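You operate a simulated robot arm through the tools that you are given. There is no shell and no other tool. Be economical: measure what you need, move in short steps, check, and stop when the job is done.

Carry out the task below with a simulated two-armed robot. There is one attempt and no reset: what you move stays moved.

Task
Shut and lock the ochre door, then switch off the corridor light.
Fine: lift the door lever before you turn the key; the kitchen light stays on.

It is judged by the outcome, as a careful person would: the job done as asked, and still so three seconds after it is handed in. It fails if anything else is knocked over, pushed out of place, dropped, spilled or broken.

Robot
Two 7-joint arms with two-finger parallel grippers on one trunk, on a base that drives. Base frame: it is fixed to the floor where the robot stands at the start and does not move with it; the origin is under the middle of the robot, x ahead of it, y to its left, z up. Units: m, rad, N and s.
The left shoulder is at the start at [0.059, 0.201, 1.341], the right one opposite. With the tool pointing down near the work surface each hand reaches from about 0.38 to 0.88 m from the robot's upright axis, wherever it stands, measured 20 degrees to its own side. Places, roughly: corridor light switch [-0.2, -0.8, 1.1]; door key [0.9, 0.3, 1]; door lever [1, 0.2, 1.1]; kitchen light switch [-0.2, -0.8, 1.1]; ochre door [0.9, 0, 1]. Payload 3.43 kg a hand.
The TCP of each hand is the grasp point between the finger pads, 0.034 m short of the fingertips. In the tool frame z runs along the fingers and y along their closing line. The gripper opens to 0.128 m. The fingers are 0.024 m wide and 0.012 m thick; the gripper's body (0.048 by 0.13 m) begins 0.096 m behind the TCP.
Orientation is that of the tool frame in the base frame, as a unit quaternion [w, x, y, z]. With the fingers straight down and closing along the base's y, the tool's x points along the base's -x, its y along +y and its z along -z.

Tools
- The arms move only by the tool drive_tool. It takes "left_deltas", "right_deltas" or both (then of equal length, played together; a hand with none holds still); each is text: rows parted by semicolons, each of 7 numbers parted by spaces: the shift along the tool's x, y, z in units of 100 mm (1.0 is 100 mm), then the turn, a rotation vector about the tool's x, y, z in units of 120 degrees (1.0 is 120 degrees), then the gripper command, from -1 (shut) to 1 (fully open), values between in proportion. In form: dx dy dz ax ay az gripper; .... A call has 1 to 12 rows; each row is the pose to reach, as a shift and turn from the pose commanded when the call began, along the tool's axes at that moment. A call with a number of a shift or a turn outside -1 to 1 is refused whole. Each row takes 0.2 s and may step no farther than 0.05 m and 0.15 rad from the row before; otherwise, or with a gripper value out of range, the whole call is refused. A pose out of reach is approached as far as the arm can. The call stops where the force on the tool passes 50 N (or 10 N more than at its start, if that is more) or the arm is blocked; 0.2 s more then pass. The fingers move at their own pace (about 0.153 m/s each) and stop on an object; they squeeze with about 31 N. The grip force told is the motor's: it shows also when the fingers shut on nothing. Time passes only in rows, and 0.2 s behind the last, so rows that repeat a pose let the fingers close. The reply holds the time, the measured pose of the TCP, the force on the tool along the base axes, the opening and the grip force, in the units named above and with some noise, with the torque about the TCP (base axes, N m) and any sound that the robot's microphone picked up.
- Cameras (640 x 400 px; columns grow to the right, rows downward): "scene" is now at [0.0853, -0.023, 1.5745]; the picture's right is [-0.75, -0.66, 0.01], its down [-0.38, 0.42, -0.82] and it looks along [0.54, -0.62, -0.57] (base axes); focal length 214 px, centre (320, 200). "left" rides on the left gripper at [0.076, 0.011, -0.16] in its tool frame; the picture's right is [-0.15, 0.99, 0.00], its down [-0.88, -0.13, -0.46] and it looks along [-0.45, -0.07, 0.89] (tool axes); focal length 234 px, centre (320, 200). "right" rides on the right gripper at [0.076, -0.011, -0.16] in its tool frame; the picture's right is [0.15, 0.99, 0.00], its down [-0.88, 0.13, -0.46] and it looks along [-0.45, 0.07, 0.89] (tool axes); focal length 234 px, centre (320, 200). There is no depth. A picture from a camera that has moved, and an enlarged one, comes with that camera's place and axes in the base frame and with its lens. The place of the scene camera against the robot may be out by one fixed shift of up to 0.012 m in any direction.
- snapshot(camera): a new picture of that camera. The clock stands still meanwhile.
- lift_body(by): slides the trunk up (or, below 0, down) by that many m; the arms and the scene camera ride with it, the base frame stays. It gives what a move gives, with no picture.
- base_move(legs): drives the robot by 1 to 6 legs, each [ahead, left, turn to the left] in m, m and rad, along the robot's own axes; the way and the turn of a leg run together, so that a leg with both is an arc; at most 1.5 m and 3.142 rad a leg. The arms and the cameras ride along, it lands a little off, and it stops where it bumps. It gives what a move gives.
- turn_head(pan, tilt): turns the head with the scene camera to pan (to the left, within 1.501 rad either way) and tilt (down, from -0.506 to 1.204), counted from straight ahead of the robot. It gives what a move gives.
- inspect(camera, box): a new picture of the part [left, top, right, bottom] of that camera's present view, enlarged. The clock stands still meanwhile.
- finish_job(): hands the job in; it is judged then, once.

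Go step by step. Nothing tells you exact positions but the pictures and the camera data: compare them with the known pose of the tool, close in by small moves and look again before you grip or let go. The budget is 120 turns and 108 pictures, counting those below and the enlarged ones. Unless the task says otherwise, let go and move clear before handing in.

The tools are called after "Request:" by a JSON object that holds its "method" and its "body". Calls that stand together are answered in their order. drive_tool: Moves the arms, as the interface text tells. Its arguments: {"type":"object","properties":{"left_deltas":{"type":"string"},"right_deltas":{"type":"string"}},"required":[]} The other tools are called the same way: lift_body (by) slides the trunk up or down; base_move (legs) drives the base; turn_head (pan, tilt) turns the head that bears the scene camera; snapshot (camera) takes a picture; inspect (camera, box) takes an enlarged picture of a part of a camera's view; finish_job () hands the job in.

At the start:

```text
time: 0.0
left_ee_pos: [0.5567, 0.2345, 1.2572]
left_orientation: [0.004, -0.005, 1.0, -0.013]
left_wrist_force: [-0.5, 0.4, 0.7]
left_ft_torque: [-0.01, 0.03, 0.01]
left_width: 0.1278
left_gripper_force: 0.0
right_ee_pos: [0.4, -0.1288, 1.4242]
right_orientation: [0.005, -0.007, 1.0, -0.016]
right_wrist_force: [-0.3, -0.4, 0.0]
right_ft_torque: [-0.03, 0.02, 0.01]
right_width: 0.128
right_gripper_force: 0.2
trunk travel left (down, up): [-0.825, 0.115]
robot x, y, heading: [0.0031, 0.0013, 0.007]
head pan, tilt: [-0.853, 0.63]
```

scene: 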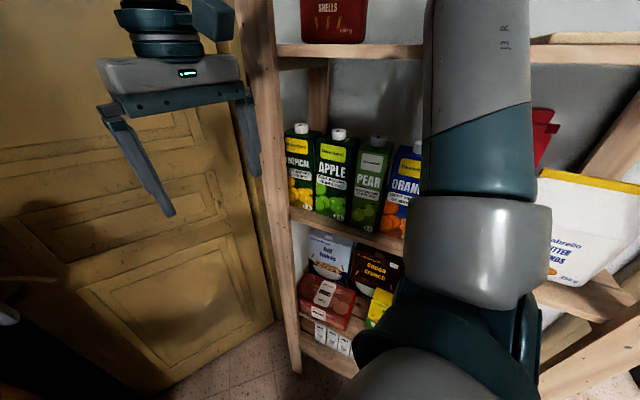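
right: 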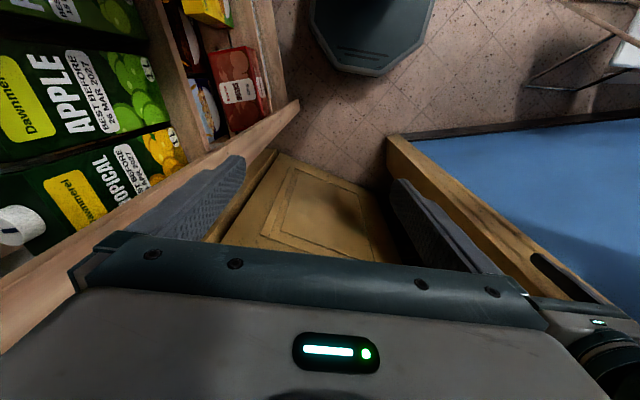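
left: 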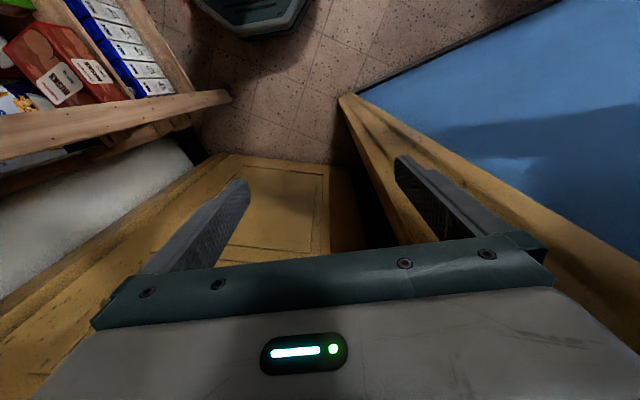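

The ochre door is ahead and seems to be ajar; I'll look straight ahead and left to see the lever and key.

Request:
{"method": "turn_head", "body": {"pan": 0.2, "tilt": 0.5}}

Request:
{"method": "snapshot", "body": {"camera": "scene"}}

```text
time: 1.3
left_ee_pos: [0.5573, 0.2308, 1.2594]
left_orientation: [0.003, -0.005, 1.0, -0.009]
left_wrist_force: [0.1, 0.4, 0.3]
left_ft_torque: [0.01, -0.05, 0.01]
left_width: 0.128
left_gripper_force: 0.1
right_ee_pos: [0.4012, -0.1317, 1.4259]
right_orientation: [0.005, -0.009, 1.0, -0.019]
right_wrist_force: [0.5, -0.8, 0.4]
right_ft_torque: [0.03, 0.0, -0.05]
right_width: 0.1279
right_gripper_force: 0.0
trunk travel left (down, up): [-0.825, 0.115]
robot x, y, heading: [0.0006, -0.0005, 0.007]
head pan, tilt: [0.201, 0.499]
```

```text
104 pictures are left
camera scene: at [0.1174, 0.0667, 1.5845], right [0.21, -0.98, 0.03], down [-0.46, -0.13, -0.88], along [0.86, 0.17, -0.48], focal length 214 px, centre (320, 200)
```

scene: 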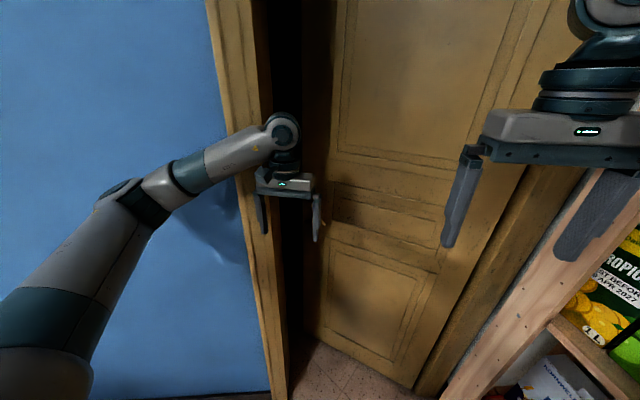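

The door is open away from me or ajar, with the left hand hiding the lever. I'll move the left hand aside and look.

Request:
{"method": "drive_tool", "body": {"left_deltas": "0.3 0.3 0 0 0 0 1;0.6 0.6 0 0 0 0 1;0.9 0.9 0 0 0 0 1;1 1 0 0 0 0 1"}}

Request:
{"method": "snapshot", "body": {"camera": "scene"}}

Request:
{"method": "inspect", "body": {"camera": "scene", "box": [200, 80, 440, 230]}}

```text
time: 2.5
left_ee_pos: [0.4549, 0.3275, 1.258]
left_orientation: [0.005, -0.011, 1.0, -0.005]
left_wrist_force: [-0.2, 0.1, 0.5]
left_ft_torque: [0.01, -0.01, 0.03]
left_width: 0.128
left_gripper_force: 0.0
right_ee_pos: [0.4031, -0.1342, 1.4247]
right_orientation: [0.008, -0.017, 1.0, -0.02]
right_wrist_force: [-0.2, -0.1, -0.6]
right_ft_torque: [0.09, -0.02, 0.0]
right_width: 0.1282
right_gripper_force: 0.1
trunk travel left (down, up): [-0.825, 0.115]
robot x, y, heading: [0.0031, 0.0025, 0.023]
head pan, tilt: [0.201, 0.499]
stopped in row 4 (left hand): the arm was blocked; the commanded pose is now the measured one
```

```text
103 pictures are left
camera scene: at [0.1192, 0.083, 1.5853], right [0.22, -0.97, 0.04], down [-0.46, -0.14, -0.88], along [0.86, 0.17, -0.48], focal length 214 px, centre (320, 200)
```

scene: 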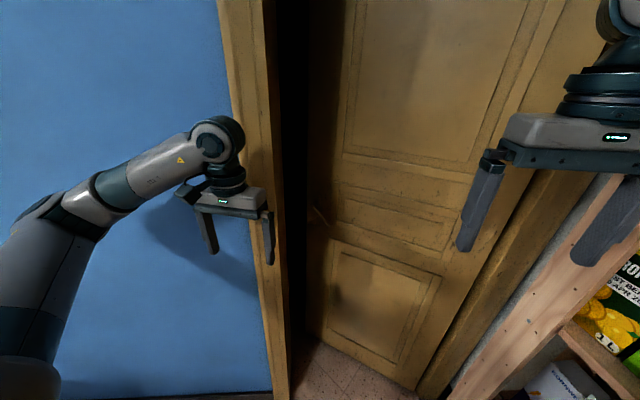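

```text
2.67 times, centred on (320, 155) of scene
camera zoom: at [0.1192, 0.083, 1.5853], right [0.22, -0.97, 0.04], down [-0.46, -0.14, -0.88], along [0.86, 0.17, -0.48], focal length 572 px, centre (320, 320)
```

zoom: 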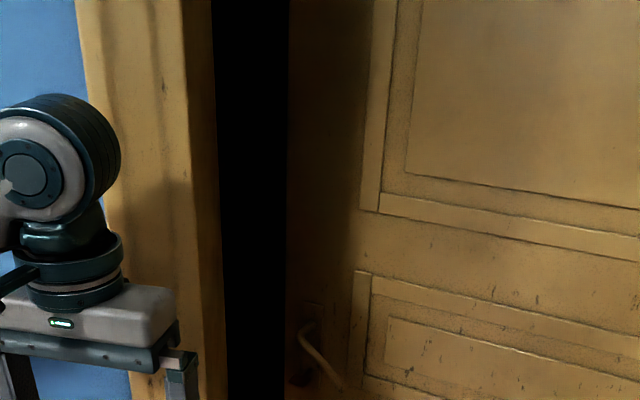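

The door swings away from me with its lever seen at about (318,215). I zoom in on it.

Request:
{"method": "inspect", "body": {"camera": "scene", "box": [290, 185, 354, 225]}}

Request:
{"method": "inspect", "body": {"camera": "scene", "box": [290, 205, 386, 265]}}

```text
10.00 times, centred on (322, 205) of scene
camera zoom: at [0.1192, 0.083, 1.5853], right [0.22, -0.97, 0.04], down [-0.46, -0.14, -0.88], along [0.86, 0.17, -0.48], focal length 2145 px, centre (300, 150)
```

zoom: 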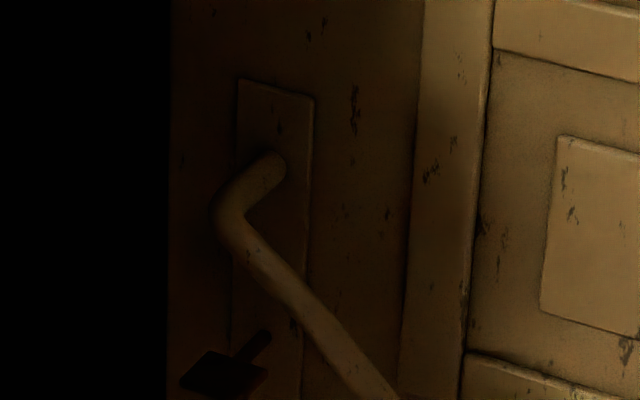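

```text
6.67 times, centred on (338, 235) of scene
camera zoom: at [0.1192, 0.083, 1.5853], right [0.22, -0.97, 0.04], down [-0.46, -0.14, -0.88], along [0.86, 0.17, -0.48], focal length 1430 px, centre (200, -33)
```

zoom: 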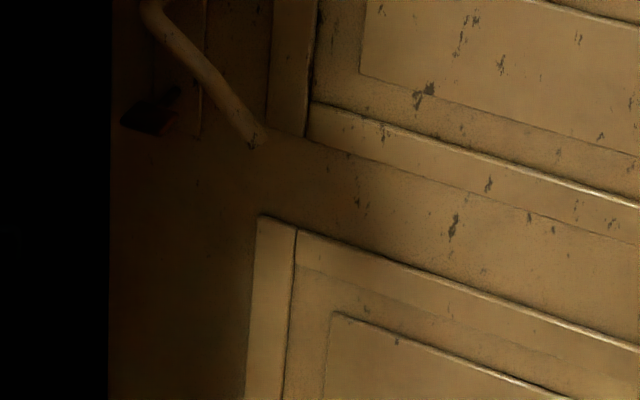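

The lever (standing about 5 cm off the door, running toward the hinge) is near [0.98,0.27,1.09] with the key below it near [0.95,0.26,1.0]; the wall is turned about 0.25 rad from my heading. I'll square up to the wall.

Request:
{"method": "base_move", "body": {"legs": [[0, 0, 0.23]]}}

Request:
{"method": "turn_head", "body": {"pan": 0.0, "tilt": 0.55}}

Request:
{"method": "snapshot", "body": {"camera": "scene"}}

```text
time: 3.7
left_ee_pos: [0.3649, 0.3624, 1.2552]
left_orientation: [0.004, -0.066, 0.998, -0.003]
left_wrist_force: [-0.5, -0.5, -0.9]
left_ft_torque: [0.01, 0.01, 0.0]
left_width: 0.1281
left_gripper_force: 0.1
right_ee_pos: [0.3672, -0.1047, 1.4184]
right_orientation: [0.005, -0.071, 0.997, -0.015]
right_wrist_force: [0.0, -0.2, 0.9]
right_ft_torque: [0.0, 0.03, 0.03]
right_width: 0.1279
right_gripper_force: 0.0
trunk travel left (down, up): [-0.825, 0.115]
robot x, y, heading: [-0.0466, -0.0032, 0.134]
head pan, tilt: [0.201, 0.499]
```

```text
time: 4.4
left_ee_pos: [0.3649, 0.3607, 1.2573]
left_orientation: [0.003, -0.067, 0.998, -0.003]
left_wrist_force: [0.0, 0.6, -0.3]
left_ft_torque: [-0.01, -0.02, 0.02]
left_width: 0.128
left_gripper_force: 0.1
right_ee_pos: [0.3669, -0.1038, 1.4195]
right_orientation: [0.004, -0.072, 0.997, -0.015]
right_wrist_force: [-0.3, 0.2, -0.4]
right_ft_torque: [0.01, -0.01, 0.0]
right_width: 0.1279
right_gripper_force: 0.2
trunk travel left (down, up): [-0.825, 0.115]
robot x, y, heading: [-0.0502, -0.0024, 0.136]
head pan, tilt: [0.0, 0.55]
```

```text
99 pictures are left
camera scene: at [0.0636, 0.0482, 1.5787], right [0.13, -0.99, 0.02], down [-0.51, -0.09, -0.86], along [0.85, 0.1, -0.52], focal length 214 px, centre (320, 200)
```

scene: 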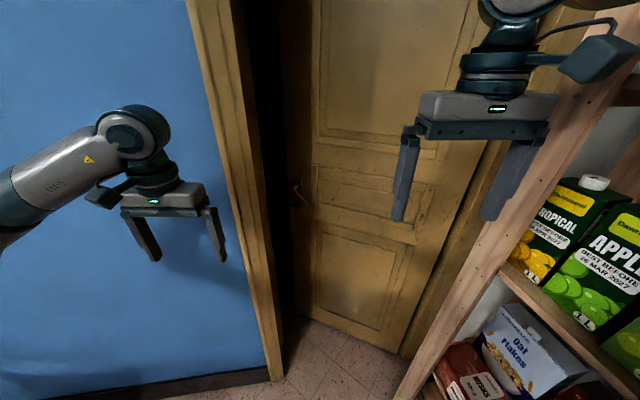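

The base turned only 0.13 and slid back, so I may be touching something. I'll check left and right of the base.

Request:
{"method": "turn_head", "body": {"pan": 1.3, "tilt": 0.9}}

Request:
{"method": "snapshot", "body": {"camera": "scene"}}

Request:
{"method": "turn_head", "body": {"pan": -1.4, "tilt": 0.8}}

Request:
{"method": "snapshot", "body": {"camera": "scene"}}

```text
time: 5.9
left_ee_pos: [0.3638, 0.3612, 1.2576]
left_orientation: [0.004, -0.067, 0.998, -0.002]
left_wrist_force: [0.1, -0.3, -0.2]
left_ft_torque: [-0.04, 0.03, 0.03]
left_width: 0.1282
left_gripper_force: 0.1
right_ee_pos: [0.3666, -0.1049, 1.4201]
right_orientation: [0.005, -0.073, 0.997, -0.016]
right_wrist_force: [-0.4, 0.2, 0.6]
right_ft_torque: [0.01, 0.03, 0.0]
right_width: 0.1281
right_gripper_force: 0.0
trunk travel left (down, up): [-0.825, 0.115]
robot x, y, heading: [-0.049, -0.0015, 0.136]
head pan, tilt: [1.3, 0.901]
```

```text
98 pictures are left
camera scene: at [-0.0148, 0.1097, 1.5476], right [0.99, -0.14, 0.01], down [-0.1, -0.79, -0.6], along [0.09, 0.6, -0.8], focal length 214 px, centre (320, 200)
```

scene: 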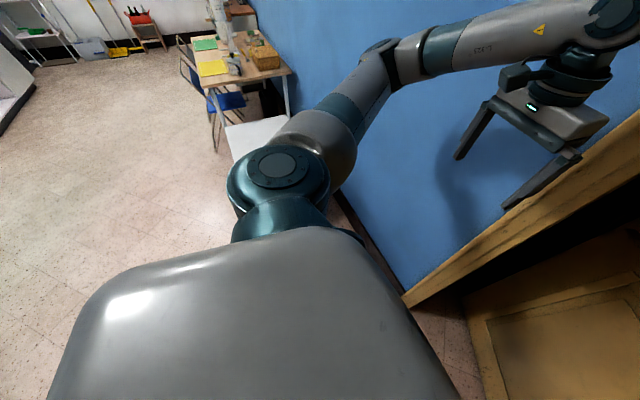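

```text
time: 8.3
left_ee_pos: [0.3635, 0.3607, 1.2574]
left_orientation: [0.004, -0.068, 0.998, -0.003]
left_wrist_force: [-0.3, 0.6, 0.3]
left_ft_torque: [-0.05, 0.01, -0.01]
left_width: 0.1279
left_gripper_force: 0.0
right_ee_pos: [0.3672, -0.1051, 1.4204]
right_orientation: [0.004, -0.073, 0.997, -0.017]
right_wrist_force: [0.1, -0.4, 0.3]
right_ft_torque: [-0.02, -0.04, 0.0]
right_width: 0.1282
right_gripper_force: 0.1
trunk travel left (down, up): [-0.825, 0.115]
robot x, y, heading: [-0.0492, -0.0064, 0.133]
head pan, tilt: [-1.4, 0.799]
```

```text
97 pictures are left
camera scene: at [-0.0006, -0.0421, 1.5592], right [-0.95, -0.3, 0.0], down [-0.21, 0.67, -0.71], along [0.22, -0.68, -0.7], focal length 214 px, centre (320, 200)
```

scene: 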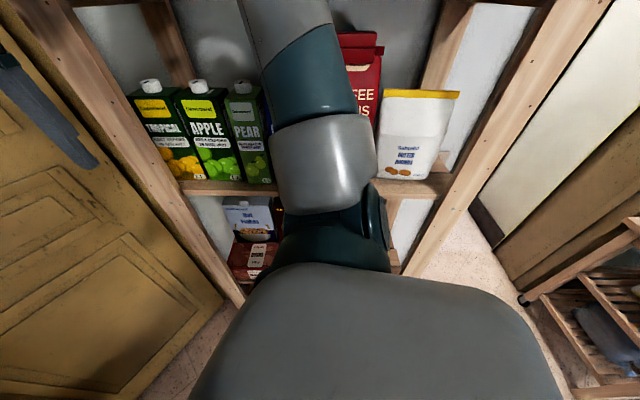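

Left is clear; the right elbow is near the shelf. I check it with the head higher.

Request:
{"method": "turn_head", "body": {"pan": -1.2, "tilt": 0.2}}

Request:
{"method": "snapshot", "body": {"camera": "scene"}}

Request:
{"method": "snapshot", "body": {"camera": "left"}}

```text
time: 9.3
left_ee_pos: [0.3645, 0.3614, 1.2572]
left_orientation: [0.003, -0.066, 0.998, -0.002]
left_wrist_force: [0.0, -0.2, 0.1]
left_ft_torque: [0.01, 0.03, 0.0]
left_width: 0.1279
left_gripper_force: 0.1
right_ee_pos: [0.3667, -0.1041, 1.4191]
right_orientation: [0.006, -0.073, 0.997, -0.016]
right_wrist_force: [0.3, -0.5, 0.3]
right_ft_torque: [0.02, -0.02, 0.03]
right_width: 0.1279
right_gripper_force: 0.1
trunk travel left (down, up): [-0.825, 0.115]
robot x, y, heading: [-0.0521, -0.0029, 0.133]
head pan, tilt: [-1.201, 0.201]
```

```text
96 pictures are left
camera scene: at [0.0196, -0.0456, 1.6131], right [-0.88, -0.48, 0.0], down [-0.09, 0.15, -0.98], along [0.48, -0.86, -0.18], focal length 214 px, centre (320, 200)
```

scene: 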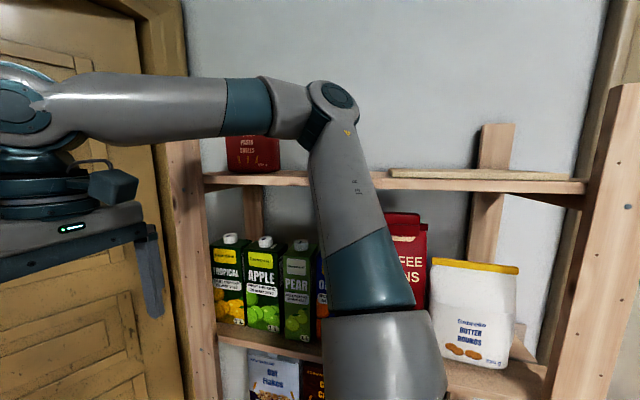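

```text
95 pictures are left
camera left: at [0.2863, 0.3621, 1.4161], right [0.01, 1.0, 0.0], down [0.89, -0.01, 0.46], along [0.46, -0.01, -0.89], focal length 234 px, centre (320, 200)
```

left: 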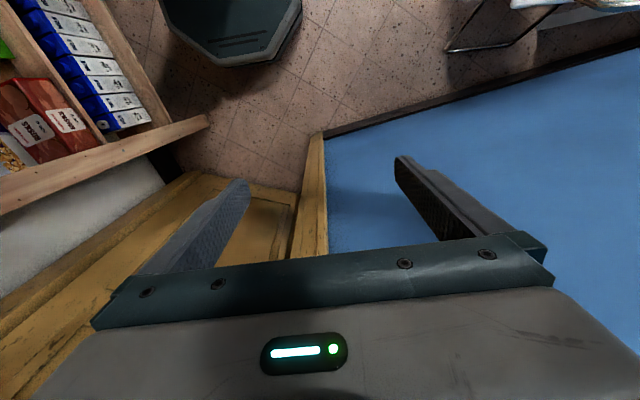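

Nothing is obviously touching. I try the rest of the turn in a small step.

Request:
{"method": "base_move", "body": {"legs": [[0.0, 0, 0.12]]}}

```text
time: 10.3
left_ee_pos: [0.3263, 0.4015, 1.2578]
left_orientation: [0.001, -0.129, 0.992, 0.003]
left_wrist_force: [-0.5, -0.1, 0.4]
left_ft_torque: [-0.01, -0.02, 0.03]
left_width: 0.1279
left_gripper_force: 0.0
right_ee_pos: [0.3875, -0.0608, 1.4159]
right_orientation: [0.003, -0.135, 0.991, -0.01]
right_wrist_force: [0.0, -0.5, -0.2]
right_ft_torque: [0.0, -0.04, 0.04]
right_width: 0.1281
right_gripper_force: 0.2
trunk travel left (down, up): [-0.825, 0.115]
robot x, y, heading: [-0.0426, -0.0021, 0.257]
head pan, tilt: [-1.201, 0.201]
```

The base now faces the wall (heading 0.257). I turn the left hand to point at the door with the fingers closing vertically, while moving it down and toward the doorway.

Request:
{"method": "drive_tool", "body": {"left_deltas": "-.08 -.08 .08 .04 -.04 -.04 1;-.16 -.16 .16 .08 -.08 -.08 1;-.24 -.24 .24 .12 -.12 -.12 1;-.32 -.32 .32 .16 -.16 -.16 1;-.4 -.4 .4 .2 -.2 -.2 1;-.48 -.48 .48 .24 -.24 -.24 1;-.56 -.56 .56 .28 -.28 -.28 1;-.64 -.64 .64 .32 -.32 -.32 1;-.72 -.72 .72 .36 -.36 -.36 1;-.8 -.8 .8 .4 -.4 -.4 1;-.88 -.88 .88 .44 -.44 -.44 1;-.96 -.96 .96 .48 -.48 -.48 1"}}

Request:
{"method": "turn_head", "body": {"pan": 0.1, "tilt": 0.5}}

Request:
{"method": "snapshot", "body": {"camera": "scene"}}

```text
time: 12.9
left_ee_pos: [0.461, 0.3446, 1.1719]
left_orientation: [0.453, -0.479, 0.665, -0.35]
left_wrist_force: [0.1, -1.5, -0.4]
left_ft_torque: [0.01, -0.04, 0.0]
left_width: 0.128
left_gripper_force: 0.1
left hand out of reach, approached as far as the arm can: row 7, 8, 9, 10, 11, 12
right_ee_pos: [0.3876, -0.0614, 1.4165]
right_orientation: [0.003, -0.136, 0.991, -0.01]
right_wrist_force: [1.2, 1.0, 0.0]
right_ft_torque: [0.0, -0.01, -0.01]
right_width: 0.1279
right_gripper_force: 0.0
trunk travel left (down, up): [-0.825, 0.115]
robot x, y, heading: [-0.0423, -0.0034, 0.256]
head pan, tilt: [-1.201, 0.201]
```

```text
time: 14.3
left_ee_pos: [0.4615, 0.3438, 1.1713]
left_orientation: [0.453, -0.479, 0.666, -0.349]
left_wrist_force: [-0.2, 0.3, -0.2]
left_ft_torque: [0.01, -0.03, 0.0]
left_width: 0.128
left_gripper_force: 0.0
right_ee_pos: [0.3893, -0.0611, 1.4152]
right_orientation: [0.002, -0.135, 0.991, -0.011]
right_wrist_force: [-0.4, 0.5, 0.2]
right_ft_torque: [0.01, -0.01, 0.0]
right_width: 0.1282
right_gripper_force: 0.0
trunk travel left (down, up): [-0.825, 0.115]
robot x, y, heading: [-0.0413, -0.0045, 0.266]
head pan, tilt: [0.099, 0.499]
```

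```text
94 pictures are left
camera scene: at [0.0675, 0.0602, 1.5834], right [0.35, -0.94, 0.01], down [-0.44, -0.18, -0.88], along [0.83, 0.3, -0.48], focal length 214 px, centre (320, 200)
```

scene: 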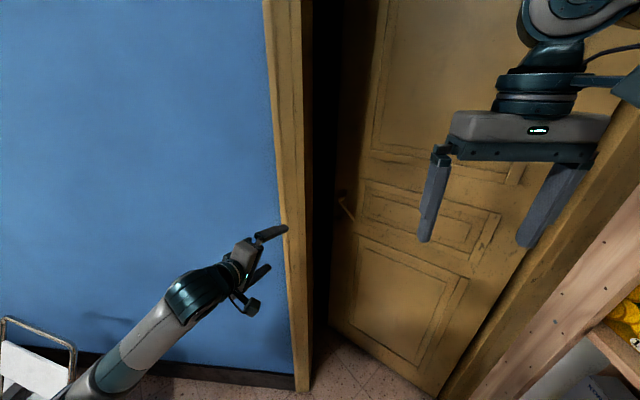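

The left hand now nearly points at the door. I zoom on the lever and key for position, and look through the left wrist camera.

Request:
{"method": "inspect", "body": {"camera": "scene", "box": [310, 170, 390, 220]}}

Request:
{"method": "snapshot", "body": {"camera": "left"}}

```text
8.00 times, centred on (350, 195) of scene
camera zoom: at [0.0675, 0.0602, 1.5834], right [0.35, -0.94, 0.01], down [-0.44, -0.18, -0.88], along [0.83, 0.3, -0.48], focal length 1716 px, centre (80, 240)
```

zoom: 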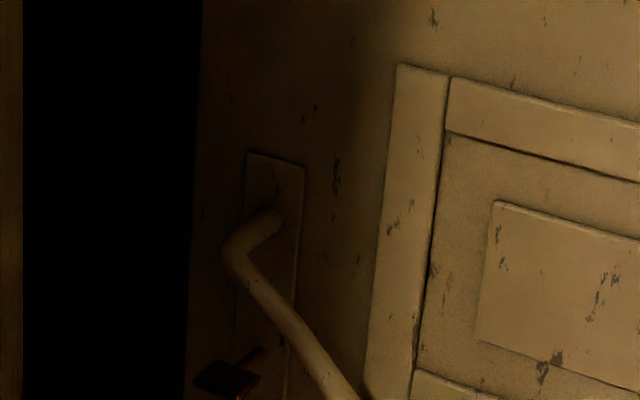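

```text
92 pictures are left
camera left: at [0.2969, 0.2796, 1.1958], right [-0.3, 0.43, -0.85], down [-0.27, 0.82, 0.51], along [0.92, 0.38, -0.13], focal length 234 px, centre (320, 200)
```

left: 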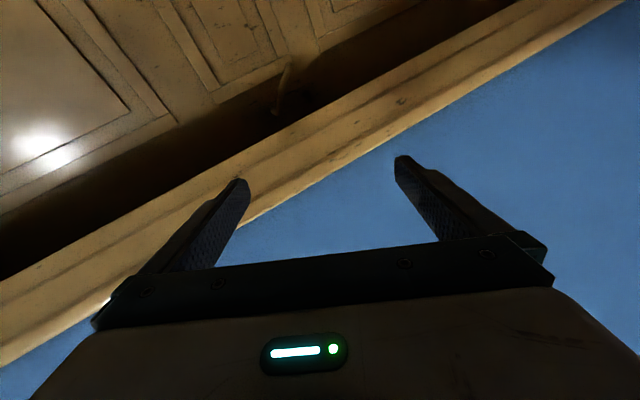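

From two views I get the lever elbow at about [0.893,0.269,1.113], its tip at [0.873,0.19,1.04] (drooping about 43°) and the keyhole at about [0.948,0.26,1.02]. I shift the left hand to the right in front of the opening and roll it to suit the lever.

Request:
{"method": "drive_tool", "body": {"left_deltas": ".3 0 0 .0146 -.002 .029 1;.6 0 0 .029 -.005 .058 1;.9 0.05 .1 .044 -.007 .087 1;.98 .05 .3 .058 -.01 .116 1;.98 .05 .5 .073 -.012 .145 1;.98 .05 .7 .087 -.015 .174 1;.98 .05 .8 .102 -.017 .203 1;.98 .05 .9 .1165 -.0196 .2317 1"}}

Request:
{"method": "snapshot", "body": {"camera": "left"}}

Request:
{"method": "snapshot", "body": {"camera": "scene"}}

```text
time: 15.4
left_ee_pos: [0.4628, 0.3305, 1.1051]
left_orientation: [0.555, -0.318, 0.731, -0.237]
left_wrist_force: [0.5, 0.1, -0.4]
left_ft_torque: [0.0, -0.01, 0.0]
left_width: 0.1279
left_gripper_force: 0.0
left hand out of reach, approached as far as the arm can: row 1, 2, 3, 4, 5
right_ee_pos: [0.3877, -0.0617, 1.4159]
right_orientation: [0.003, -0.137, 0.991, -0.012]
right_wrist_force: [-0.5, -0.2, -0.6]
right_ft_torque: [-0.02, 0.01, 0.02]
right_width: 0.1278
right_gripper_force: 0.0
trunk travel left (down, up): [-0.825, 0.115]
robot x, y, heading: [-0.0491, -0.0034, 0.261]
head pan, tilt: [0.099, 0.499]
stopped in row 5 (left hand): the arm was blocked; the commanded pose is now the measured one
```

```text
91 pictures are left
camera left: at [0.2913, 0.2817, 1.0902], right [-0.18, 0.79, -0.59], down [-0.25, 0.55, 0.8], along [0.95, 0.29, 0.1], focal length 234 px, centre (320, 200)
```

left: 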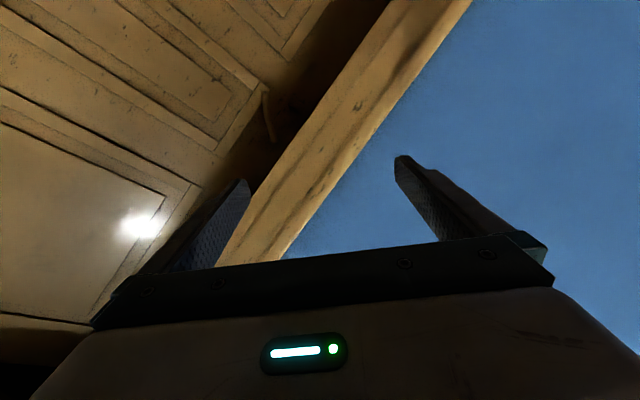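

```text
90 pictures are left
camera scene: at [0.0675, 0.0587, 1.5834], right [0.35, -0.94, 0.01], down [-0.44, -0.18, -0.88], along [0.82, 0.3, -0.48], focal length 214 px, centre (320, 200)
```

scene: 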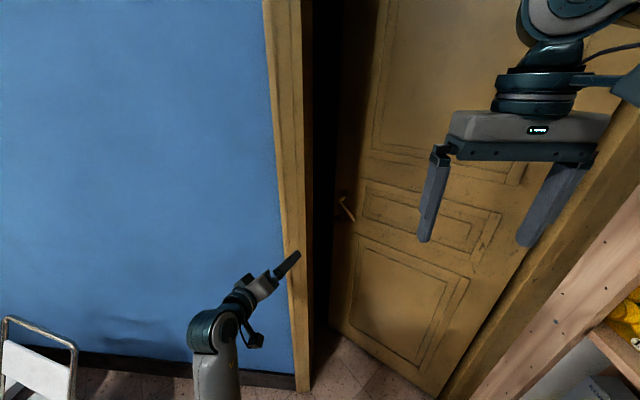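

The arm is folded too tightly here. I back the base up 0.15 m to give it room.

Request:
{"method": "base_move", "body": {"legs": [[-0.15, 0, 0]]}}

Request:
{"method": "drive_tool", "body": {"left_deltas": ".2 0 0.1 0 0 0 1;.4 0 0.2 0 0 0 1;.6 0 0.3 0 0 0 1;.8 0 0.4 0 0 0 1"}}

```text
time: 16.8
left_ee_pos: [0.3101, 0.2877, 1.1053]
left_orientation: [0.555, -0.317, 0.731, -0.237]
left_wrist_force: [0.0, -0.3, -0.2]
left_ft_torque: [0.01, -0.02, 0.03]
left_width: 0.1279
left_gripper_force: 0.0
right_ee_pos: [0.2352, -0.1048, 1.4159]
right_orientation: [0.004, -0.134, 0.991, -0.009]
right_wrist_force: [0.0, 0.9, -0.3]
right_ft_torque: [-0.04, 0.05, -0.01]
right_width: 0.1281
right_gripper_force: 0.0
trunk travel left (down, up): [-0.825, 0.115]
robot x, y, heading: [-0.1961, -0.0427, 0.254]
head pan, tilt: [0.099, 0.499]
```

```text
time: 17.4
left_ee_pos: [0.3088, 0.3222, 1.0736]
left_orientation: [0.572, -0.271, 0.759, -0.154]
left_wrist_force: [0.3, 0.2, -0.3]
left_ft_torque: [0.0, 0.0, -0.01]
left_width: 0.128
left_gripper_force: 0.0
right_ee_pos: [0.235, -0.1043, 1.4168]
right_orientation: [0.005, -0.135, 0.991, -0.01]
right_wrist_force: [-0.3, 0.5, 0.6]
right_ft_torque: [0.02, -0.01, 0.03]
right_width: 0.1282
right_gripper_force: 0.0
trunk travel left (down, up): [-0.825, 0.115]
robot x, y, heading: [-0.1951, -0.0395, 0.254]
head pan, tilt: [0.099, 0.499]
stopped in row 2 (left hand): the arm was blocked; the commanded pose is now the measured one
```

The arm sits at a joint limit; I extend it straight forward to unwind it.

Request:
{"method": "drive_tool", "body": {"left_deltas": "0 0 .3 0 0 0 1;0 0 .6 0 0 0 1;0 0 .9 0 0 0 1;.2 0 1 0 0 0 1;.4 0 1 0 0 0 1;.6 0 1 0 0 0 1"}}

Request:
{"method": "snapshot", "body": {"camera": "scene"}}

```text
time: 18.8
left_ee_pos: [0.3503, 0.3346, 1.0468]
left_orientation: [0.573, -0.262, 0.763, -0.144]
left_wrist_force: [-0.3, -0.4, 0.5]
left_ft_torque: [0.0, 0.01, -0.02]
left_width: 0.1281
left_gripper_force: 0.0
left hand out of reach, approached as far as the arm can: row 2, 3, 4, 5, 6
right_ee_pos: [0.2361, -0.1052, 1.4149]
right_orientation: [0.004, -0.135, 0.991, -0.01]
right_wrist_force: [-0.1, 0.5, -0.4]
right_ft_torque: [-0.02, -0.02, -0.03]
right_width: 0.1279
right_gripper_force: 0.0
trunk travel left (down, up): [-0.825, 0.115]
robot x, y, heading: [-0.1977, -0.036, 0.258]
head pan, tilt: [0.099, 0.499]
```

```text
89 pictures are left
camera scene: at [-0.0843, 0.0163, 1.5838], right [0.35, -0.94, 0.01], down [-0.44, -0.18, -0.88], along [0.83, 0.3, -0.48], focal length 214 px, centre (320, 200)
```

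scene: 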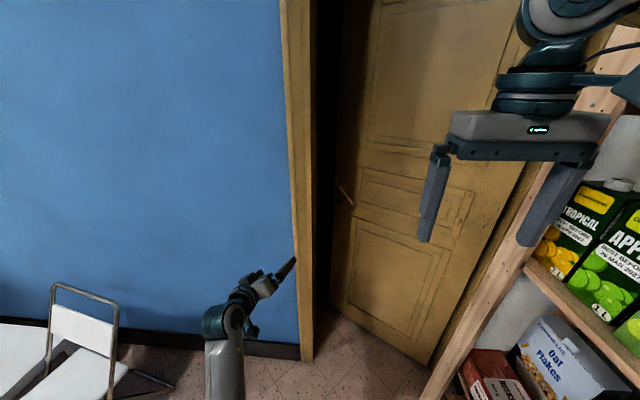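

I look down at the arm to understand its configuration.

Request:
{"method": "turn_head", "body": {"pan": 0.6, "tilt": 1.1}}

Request:
{"method": "snapshot", "body": {"camera": "scene"}}

```text
time: 19.8
left_ee_pos: [0.3514, 0.3336, 1.0475]
left_orientation: [0.574, -0.262, 0.762, -0.144]
left_wrist_force: [-0.5, 0.1, -0.2]
left_ft_torque: [0.0, -0.01, -0.01]
left_width: 0.128
left_gripper_force: 0.1
right_ee_pos: [0.2364, -0.1039, 1.4166]
right_orientation: [0.004, -0.135, 0.991, -0.011]
right_wrist_force: [0.0, 0.1, 0.4]
right_ft_torque: [0.0, -0.02, 0.0]
right_width: 0.128
right_gripper_force: 0.0
trunk travel left (down, up): [-0.825, 0.115]
robot x, y, heading: [-0.1986, -0.039, 0.26]
head pan, tilt: [0.6, 1.1]
```

```text
88 pictures are left
camera scene: at [-0.1279, 0.0318, 1.5355], right [0.76, -0.65, 0.01], down [-0.58, -0.68, -0.45], along [0.3, 0.34, -0.89], focal length 214 px, centre (320, 200)
```

scene: 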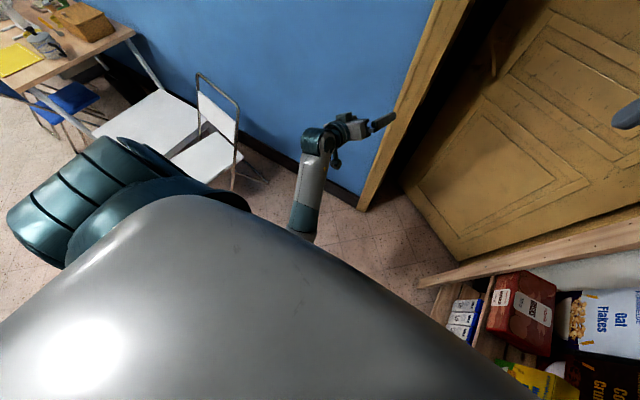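

The elbow has dropped under the trunk, which is a poor posture. I turn the hand back to point down and raise it, to recover the earlier elbow-out posture.

Request:
{"method": "drive_tool", "body": {"left_deltas": "-.09 -.06 -.03 -.022 .056 .016 1;-.18 -.12 -.07 -.044 .113 .033 1;-.27 -.18 -.1 -.067 .17 .05 1;-.36 -.24 -.14 -.089 .226 .066 1;-.45 -.3 -.17 -.111 .282 .083 1;-.54 -.36 -.2 -.134 .339 .1 1;-.63 -.42 -.24 -.156 .395 .116 1;-.72 -.48 -.28 -.178 .452 .133 1;-.81 -.54 -.32 -.2 .508 .149 1;-.9 -.6 -.35 -.2226 .565 .166 1"}}

Request:
{"method": "snapshot", "body": {"camera": "scene"}}

```text
time: 22.0
left_ee_pos: [0.3583, 0.3186, 1.1619]
left_orientation: [0.0, -0.131, 0.991, -0.015]
left_wrist_force: [0.1, -1.3, 0.5]
left_ft_torque: [0.02, -0.02, 0.01]
left_width: 0.1281
left_gripper_force: 0.0
left hand out of reach, approached as far as the arm can: row 1, 2
right_ee_pos: [0.2374, -0.1035, 1.4161]
right_orientation: [0.004, -0.135, 0.991, -0.01]
right_wrist_force: [-0.2, -0.2, 0.2]
right_ft_torque: [0.05, -0.02, 0.0]
right_width: 0.128
right_gripper_force: 0.0
trunk travel left (down, up): [-0.825, 0.115]
robot x, y, heading: [-0.1972, -0.0433, 0.258]
head pan, tilt: [0.6, 1.1]
```

```text
87 pictures are left
camera scene: at [-0.1267, 0.0325, 1.5353], right [0.76, -0.65, 0.01], down [-0.58, -0.68, -0.45], along [0.3, 0.33, -0.89], focal length 214 px, centre (320, 200)
```

scene: 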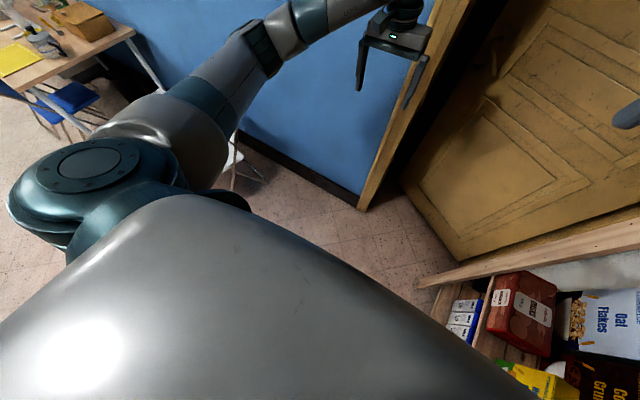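

Posture recovered. This time I'll pitch the hand up only (no roll) while moving forward and right into the doorway.

Request:
{"method": "drive_tool", "body": {"left_deltas": "-.2 -.2 0 0 0 0 1;-.4 -.4 0 0 -.05 0 1;-.6 -.6 0 0 -.11 0 1;-.8 -.8 0 0 -.17 0 1;-.9 -.9 0 0 -.235 0 1;-1 -1 0 0 -.3 0 1;-1 -1 0 0 -.365 0 1;-1 -1 0 0 -.43 0 1;-1 -1 0 0 -.495 0 1;-1 -1 0 0 -.56 0 1;-1 -1 0 0 -.625 0 1"}}

Request:
{"method": "snapshot", "body": {"camera": "scene"}}

```text
time: 24.4
left_ee_pos: [0.4781, 0.2282, 1.1566]
left_orientation: [0.581, -0.113, 0.804, 0.053]
left_wrist_force: [-1.6, 4.2, -4.5]
left_ft_torque: [-0.04, -0.47, -0.47]
left_width: 0.1282
left_gripper_force: 0.1
left hand out of reach, approached as far as the arm can: row 11
right_ee_pos: [0.2373, -0.1025, 1.4158]
right_orientation: [0.004, -0.135, 0.991, -0.01]
right_wrist_force: [-0.5, -0.2, 0.4]
right_ft_torque: [0.0, 0.0, 0.0]
right_width: 0.1281
right_gripper_force: 0.0
trunk travel left (down, up): [-0.825, 0.115]
robot x, y, heading: [-0.1958, -0.0394, 0.258]
head pan, tilt: [0.6, 1.1]
```

```text
86 pictures are left
camera scene: at [-0.1274, 0.0328, 1.5353], right [0.76, -0.65, 0.01], down [-0.58, -0.68, -0.45], along [0.3, 0.34, -0.89], focal length 214 px, centre (320, 200)
```

scene: 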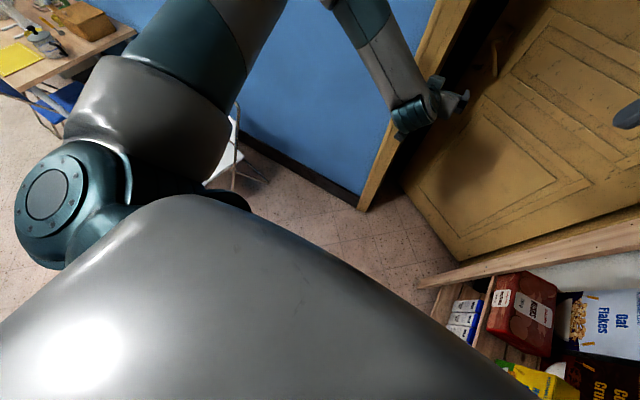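

The hand now points at the door from a high elbow. I check elbow-to-wall clearance.

Request:
{"method": "turn_head", "body": {"pan": 0.4, "tilt": 0.45}}

Request:
{"method": "snapshot", "body": {"camera": "scene"}}

Request:
{"method": "snapshot", "body": {"camera": "left"}}

```text
time: 25.4
left_ee_pos: [0.4799, 0.2211, 1.1593]
left_orientation: [0.582, -0.113, 0.804, 0.048]
left_wrist_force: [0.6, 0.6, 0.9]
left_ft_torque: [-0.01, 0.01, 0.02]
left_width: 0.128
left_gripper_force: 0.1
right_ee_pos: [0.2378, -0.1039, 1.4152]
right_orientation: [0.003, -0.135, 0.991, -0.01]
right_wrist_force: [0.4, -0.2, 0.3]
right_ft_torque: [-0.01, 0.0, -0.03]
right_width: 0.1281
right_gripper_force: 0.2
trunk travel left (down, up): [-0.825, 0.115]
robot x, y, heading: [-0.1978, -0.0366, 0.256]
head pan, tilt: [0.4, 0.45]
```

```text
85 pictures are left
camera scene: at [-0.0953, 0.0419, 1.5872], right [0.61, -0.79, 0.01], down [-0.34, -0.28, -0.9], along [0.71, 0.55, -0.44], focal length 214 px, centre (320, 200)
```

scene: 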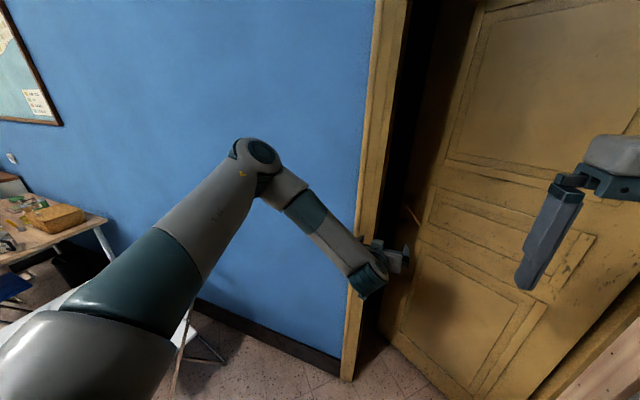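

```text
84 pictures are left
camera left: at [0.3062, 0.1898, 1.1371], right [-0.19, 0.98, 0.08], down [-0.13, -0.11, 0.99], along [0.97, 0.18, 0.15], focal length 234 px, centre (320, 200)
```

left: 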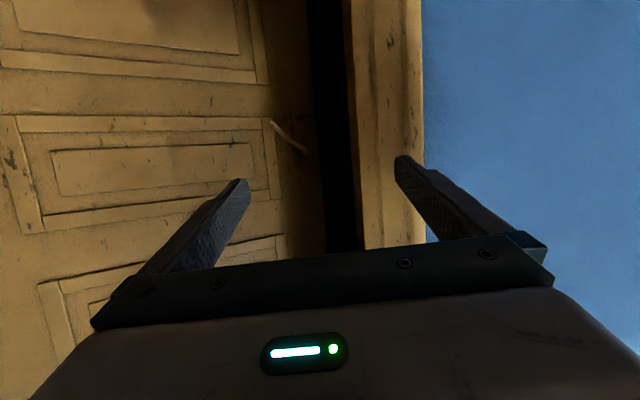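

The lever is in both views and the elbow clears the wall. I roll the hand about 45° to match the lever, narrow the fingers and shift a little right.

Request:
{"method": "drive_tool", "body": {"left_deltas": ".06 -.06 .09 .031 -.003 -.053 .5;.12 -.12 .18 .063 -.007 -.107 .2;.18 -.19 .28 .094 -.01 -.16 .1;.24 -.25 .37 .126 -.013 -.213 .1;.3 -.32 .46 .157 -.017 -.267 .1;.36 -.38 .56 .189 -.02 -.32 .1"}}

Request:
{"method": "snapshot", "body": {"camera": "scene"}}

Request:
{"method": "snapshot", "body": {"camera": "left"}}

```text
time: 26.9
left_ee_pos: [0.5445, 0.083, 1.1756]
left_orientation: [0.584, -0.302, 0.716, -0.233]
left_wrist_force: [-0.5, 1.3, 0.2]
left_ft_torque: [0.01, -0.02, -0.05]
left_width: 0.0703
left_gripper_force: 0.2
left hand out of reach, approached as far as the arm can: row 1, 2, 3, 4, 5, 6
right_ee_pos: [0.2382, -0.1039, 1.4156]
right_orientation: [0.003, -0.136, 0.991, -0.01]
right_wrist_force: [-0.2, 0.3, 0.8]
right_ft_torque: [-0.03, 0.04, -0.02]
right_width: 0.128
right_gripper_force: 0.0
trunk travel left (down, up): [-0.825, 0.115]
robot x, y, heading: [-0.1951, -0.04, 0.262]
head pan, tilt: [0.4, 0.45]
```

```text
83 pictures are left
camera scene: at [-0.094, 0.0423, 1.5873], right [0.61, -0.79, 0.01], down [-0.34, -0.28, -0.9], along [0.71, 0.55, -0.44], focal length 214 px, centre (320, 200)
```

scene: 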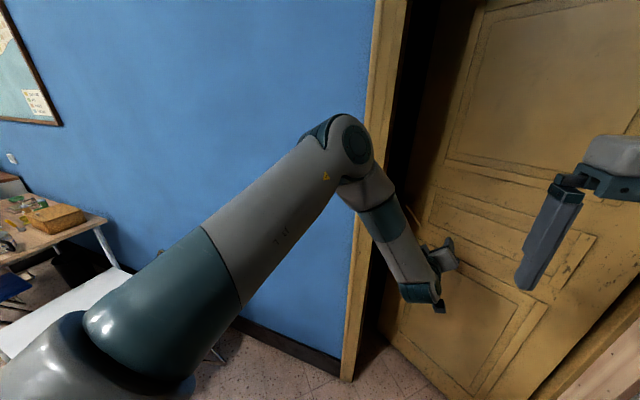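

```text
82 pictures are left
camera left: at [0.3755, 0.0331, 1.1478], right [-0.14, 0.8, -0.58], down [-0.31, 0.52, 0.8], along [0.94, 0.29, 0.17], focal length 234 px, centre (320, 200)
```

left: 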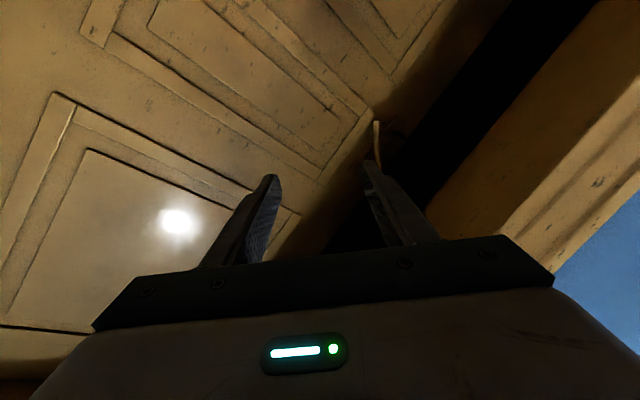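

The hand's orientation suits the lever, though it drifted right. I advance forward and re-measure.

Request:
{"method": "drive_tool", "body": {"left_deltas": "0 0 .25 0 0 0 .1;0 0 .5 0 0 0 .1;0 0 .75 0 0 0 .1;0 0 1 0 0 0 .1"}}

```text
time: 27.9
left_ee_pos: [0.6396, 0.0815, 1.1592]
left_orientation: [0.583, -0.303, 0.717, -0.232]
left_wrist_force: [-0.3, 0.3, 0.7]
left_ft_torque: [0.01, -0.02, 0.02]
left_width: 0.0704
left_gripper_force: 0.0
right_ee_pos: [0.239, -0.1029, 1.4135]
right_orientation: [0.004, -0.135, 0.991, -0.01]
right_wrist_force: [0.0, -0.5, 0.0]
right_ft_torque: [0.0, 0.02, 0.0]
right_width: 0.128
right_gripper_force: 0.0
trunk travel left (down, up): [-0.825, 0.115]
robot x, y, heading: [-0.1946, -0.0409, 0.265]
head pan, tilt: [0.4, 0.45]
```

In reach now. I move 60% of the way to the pre-grasp point in front of the lever.

Request:
{"method": "drive_tool", "body": {"left_deltas": "-.1 .21 .24 0 0 0 .1;-.2 .42 .48 0 0 0 .1;-.29 .63 .72 0 0 0 .1;-.39 .83 .95 0 0 0 .1"}}

Request:
{"method": "snapshot", "body": {"camera": "left"}}

Request:
{"method": "inspect", "body": {"camera": "scene", "box": [360, 150, 520, 250]}}

```text
time: 28.9
left_ee_pos: [0.6716, 0.0827, 1.1497]
left_orientation: [0.584, -0.302, 0.717, -0.232]
left_wrist_force: [0.5, -0.2, -0.6]
left_ft_torque: [0.05, 0.0, -0.01]
left_width: 0.0705
left_gripper_force: 0.0
left hand out of reach, approached as far as the arm can: row 1, 2, 3, 4
right_ee_pos: [0.2389, -0.1038, 1.4151]
right_orientation: [0.003, -0.135, 0.991, -0.01]
right_wrist_force: [0.2, -0.3, 0.1]
right_ft_torque: [0.0, -0.01, -0.01]
right_width: 0.1279
right_gripper_force: 0.1
trunk travel left (down, up): [-0.825, 0.115]
robot x, y, heading: [-0.1967, -0.0409, 0.261]
head pan, tilt: [0.4, 0.45]
```

```text
81 pictures are left
camera left: at [0.503, 0.0343, 1.1226], right [-0.14, 0.8, -0.58], down [-0.3, 0.52, 0.8], along [0.94, 0.29, 0.17], focal length 234 px, centre (320, 200)
```

left: 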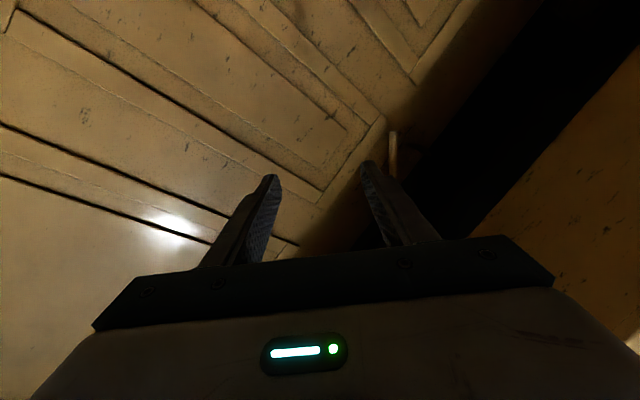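

```text
4.00 times, centred on (440, 200) of scene
camera zoom: at [-0.0938, 0.0423, 1.5873], right [0.61, -0.79, 0.01], down [-0.34, -0.28, -0.9], along [0.71, 0.55, -0.44], focal length 858 px, centre (-160, 200)
```

zoom: 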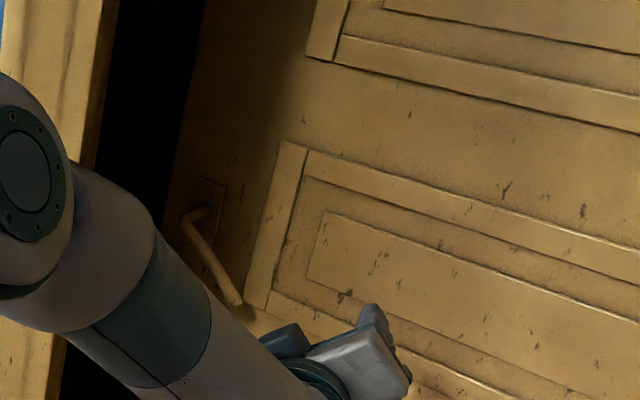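

The wrist limits leftward arm motion, so I use the base: slide left about 0.11 m.

Request:
{"method": "base_move", "body": {"legs": [[0.03, 0.11, 0]]}}

Request:
{"method": "snapshot", "body": {"camera": "left"}}

Request:
{"method": "snapshot", "body": {"camera": "scene"}}

```text
time: 30.1
left_ee_pos: [0.6783, 0.1813, 1.147]
left_orientation: [0.584, -0.298, 0.72, -0.226]
left_wrist_force: [0.4, -0.7, 0.3]
left_ft_torque: [0.0, 0.01, 0.08]
left_width: 0.0703
left_gripper_force: 0.1
right_ee_pos: [0.2482, -0.009, 1.4114]
right_orientation: [0.001, -0.136, 0.991, -0.003]
right_wrist_force: [-0.4, -0.1, -1.3]
right_ft_torque: [0.02, 0.01, 0.02]
right_width: 0.1283
right_gripper_force: 0.0
trunk travel left (down, up): [-0.825, 0.115]
robot x, y, heading: [-0.1972, 0.0698, 0.257]
head pan, tilt: [0.4, 0.45]
```

```text
79 pictures are left
camera left: at [0.5097, 0.1323, 1.12], right [-0.15, 0.81, -0.56], down [-0.3, 0.51, 0.81], along [0.94, 0.29, 0.17], focal length 234 px, centre (320, 200)
```

left: 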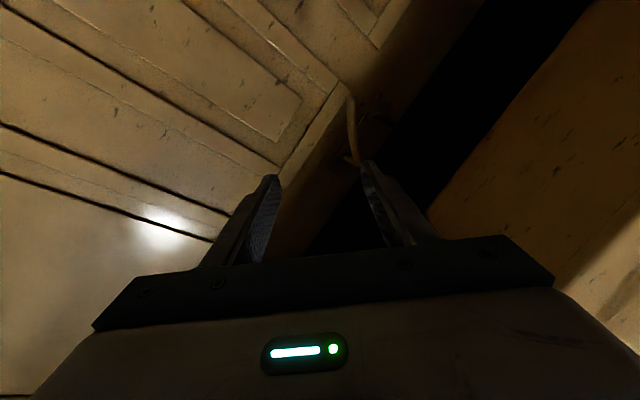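

```text
78 pictures are left
camera scene: at [-0.0845, 0.134, 1.5876], right [0.61, -0.79, 0.0], down [-0.35, -0.26, -0.9], along [0.71, 0.55, -0.43], focal length 214 px, centre (320, 200)
```

scene: 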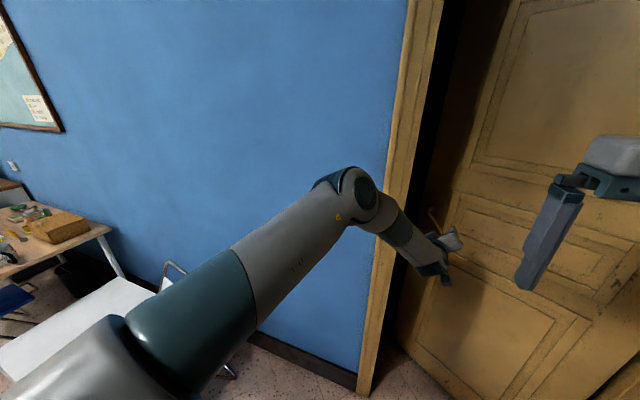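

Lever confirmed at tip [0.873,0.189,1.037] / elbow [0.893,0.26,1.10]. I advance half the distance, aligning the fingers with it.

Request:
{"method": "drive_tool", "body": {"left_deltas": ".03 .12 .25 0 0 0 .1;.05 .25 .5 0 0 0 .1;.08 .37 .75 0 0 0 .1;.1 .49 1 0 0 0 .1"}}

Request:
{"method": "snapshot", "body": {"camera": "left"}}

```text
time: 31.1
left_ee_pos: [0.7689, 0.2158, 1.0832]
left_orientation: [0.583, -0.3, 0.72, -0.227]
left_wrist_force: [-0.1, 0.0, 0.1]
left_ft_torque: [0.02, 0.04, -0.01]
left_width: 0.0704
left_gripper_force: 0.1
left hand out of reach, approached as far as the arm can: row 2
right_ee_pos: [0.2476, -0.0054, 1.4121]
right_orientation: [0.0, -0.134, 0.991, -0.005]
right_wrist_force: [0.7, -0.6, -0.4]
right_ft_torque: [0.04, -0.01, 0.0]
right_width: 0.128
right_gripper_force: 0.1
trunk travel left (down, up): [-0.825, 0.115]
robot x, y, heading: [-0.1928, 0.0714, 0.263]
head pan, tilt: [0.4, 0.45]
```

```text
77 pictures are left
camera left: at [0.6002, 0.1661, 1.0577], right [-0.15, 0.81, -0.57], down [-0.3, 0.51, 0.81], along [0.94, 0.29, 0.17], focal length 234 px, centre (320, 200)
```

left: 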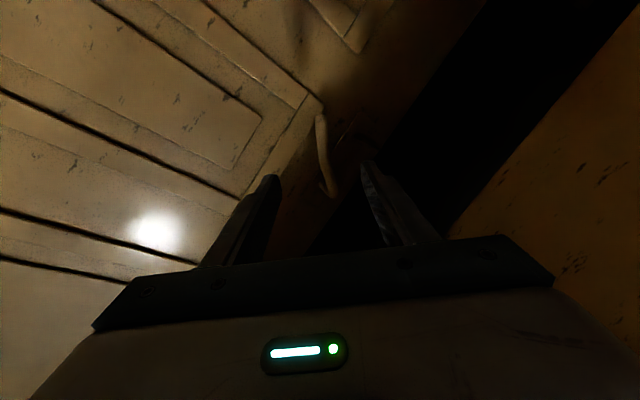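

The lever lies between the fingers ahead. I advance 0.10 m to enclose it.

Request:
{"method": "drive_tool", "body": {"left_deltas": "0 .02 .3 0 0 0 .1;0 .02 .55 0 0 0 .1;0 .02 .8 0 0 0 .1;0 .02 1 0 0 0 .1"}}

Request:
{"method": "snapshot", "body": {"camera": "left"}}

Request:
{"method": "inspect", "body": {"camera": "scene", "box": [370, 180, 530, 280]}}

```text
time: 32.1
left_ee_pos: [0.772, 0.217, 1.087]
left_orientation: [0.583, -0.3, 0.719, -0.228]
left_wrist_force: [0.3, 0.4, 0.4]
left_ft_torque: [0.0, -0.02, 0.0]
left_width: 0.0706
left_gripper_force: 0.0
left hand out of reach, approached as far as the arm can: row 1, 2, 3, 4
right_ee_pos: [0.2461, -0.0054, 1.4126]
right_orientation: [0.001, -0.135, 0.991, -0.004]
right_wrist_force: [-0.2, 0.1, -0.7]
right_ft_torque: [-0.01, 0.01, 0.02]
right_width: 0.1281
right_gripper_force: 0.1
trunk travel left (down, up): [-0.825, 0.115]
robot x, y, heading: [-0.1967, 0.075, 0.255]
head pan, tilt: [0.4, 0.45]
```

```text
76 pictures are left
camera left: at [0.6023, 0.1687, 1.0597], right [-0.14, 0.81, -0.57], down [-0.3, 0.51, 0.81], along [0.94, 0.29, 0.17], focal length 234 px, centre (320, 200)
```

left: 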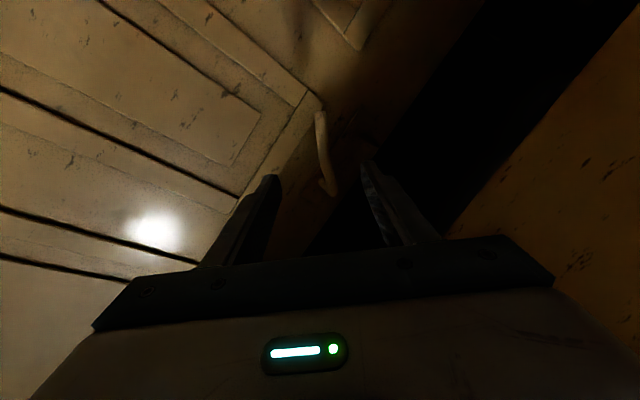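

```text
4.00 times, centred on (450, 230) of scene
camera zoom: at [-0.0856, 0.1391, 1.5875], right [0.61, -0.79, 0.0], down [-0.34, -0.27, -0.9], along [0.71, 0.55, -0.44], focal length 858 px, centre (-200, 80)
```

zoom: 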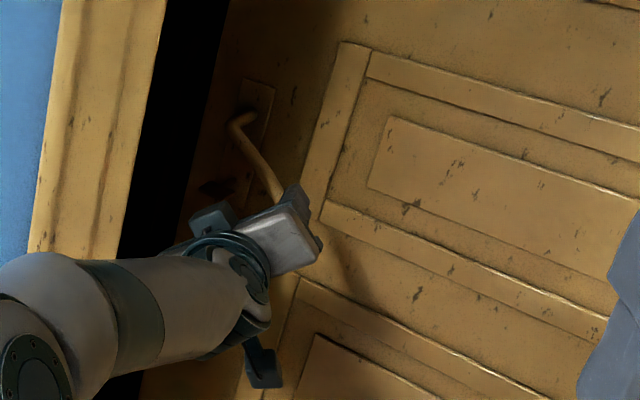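

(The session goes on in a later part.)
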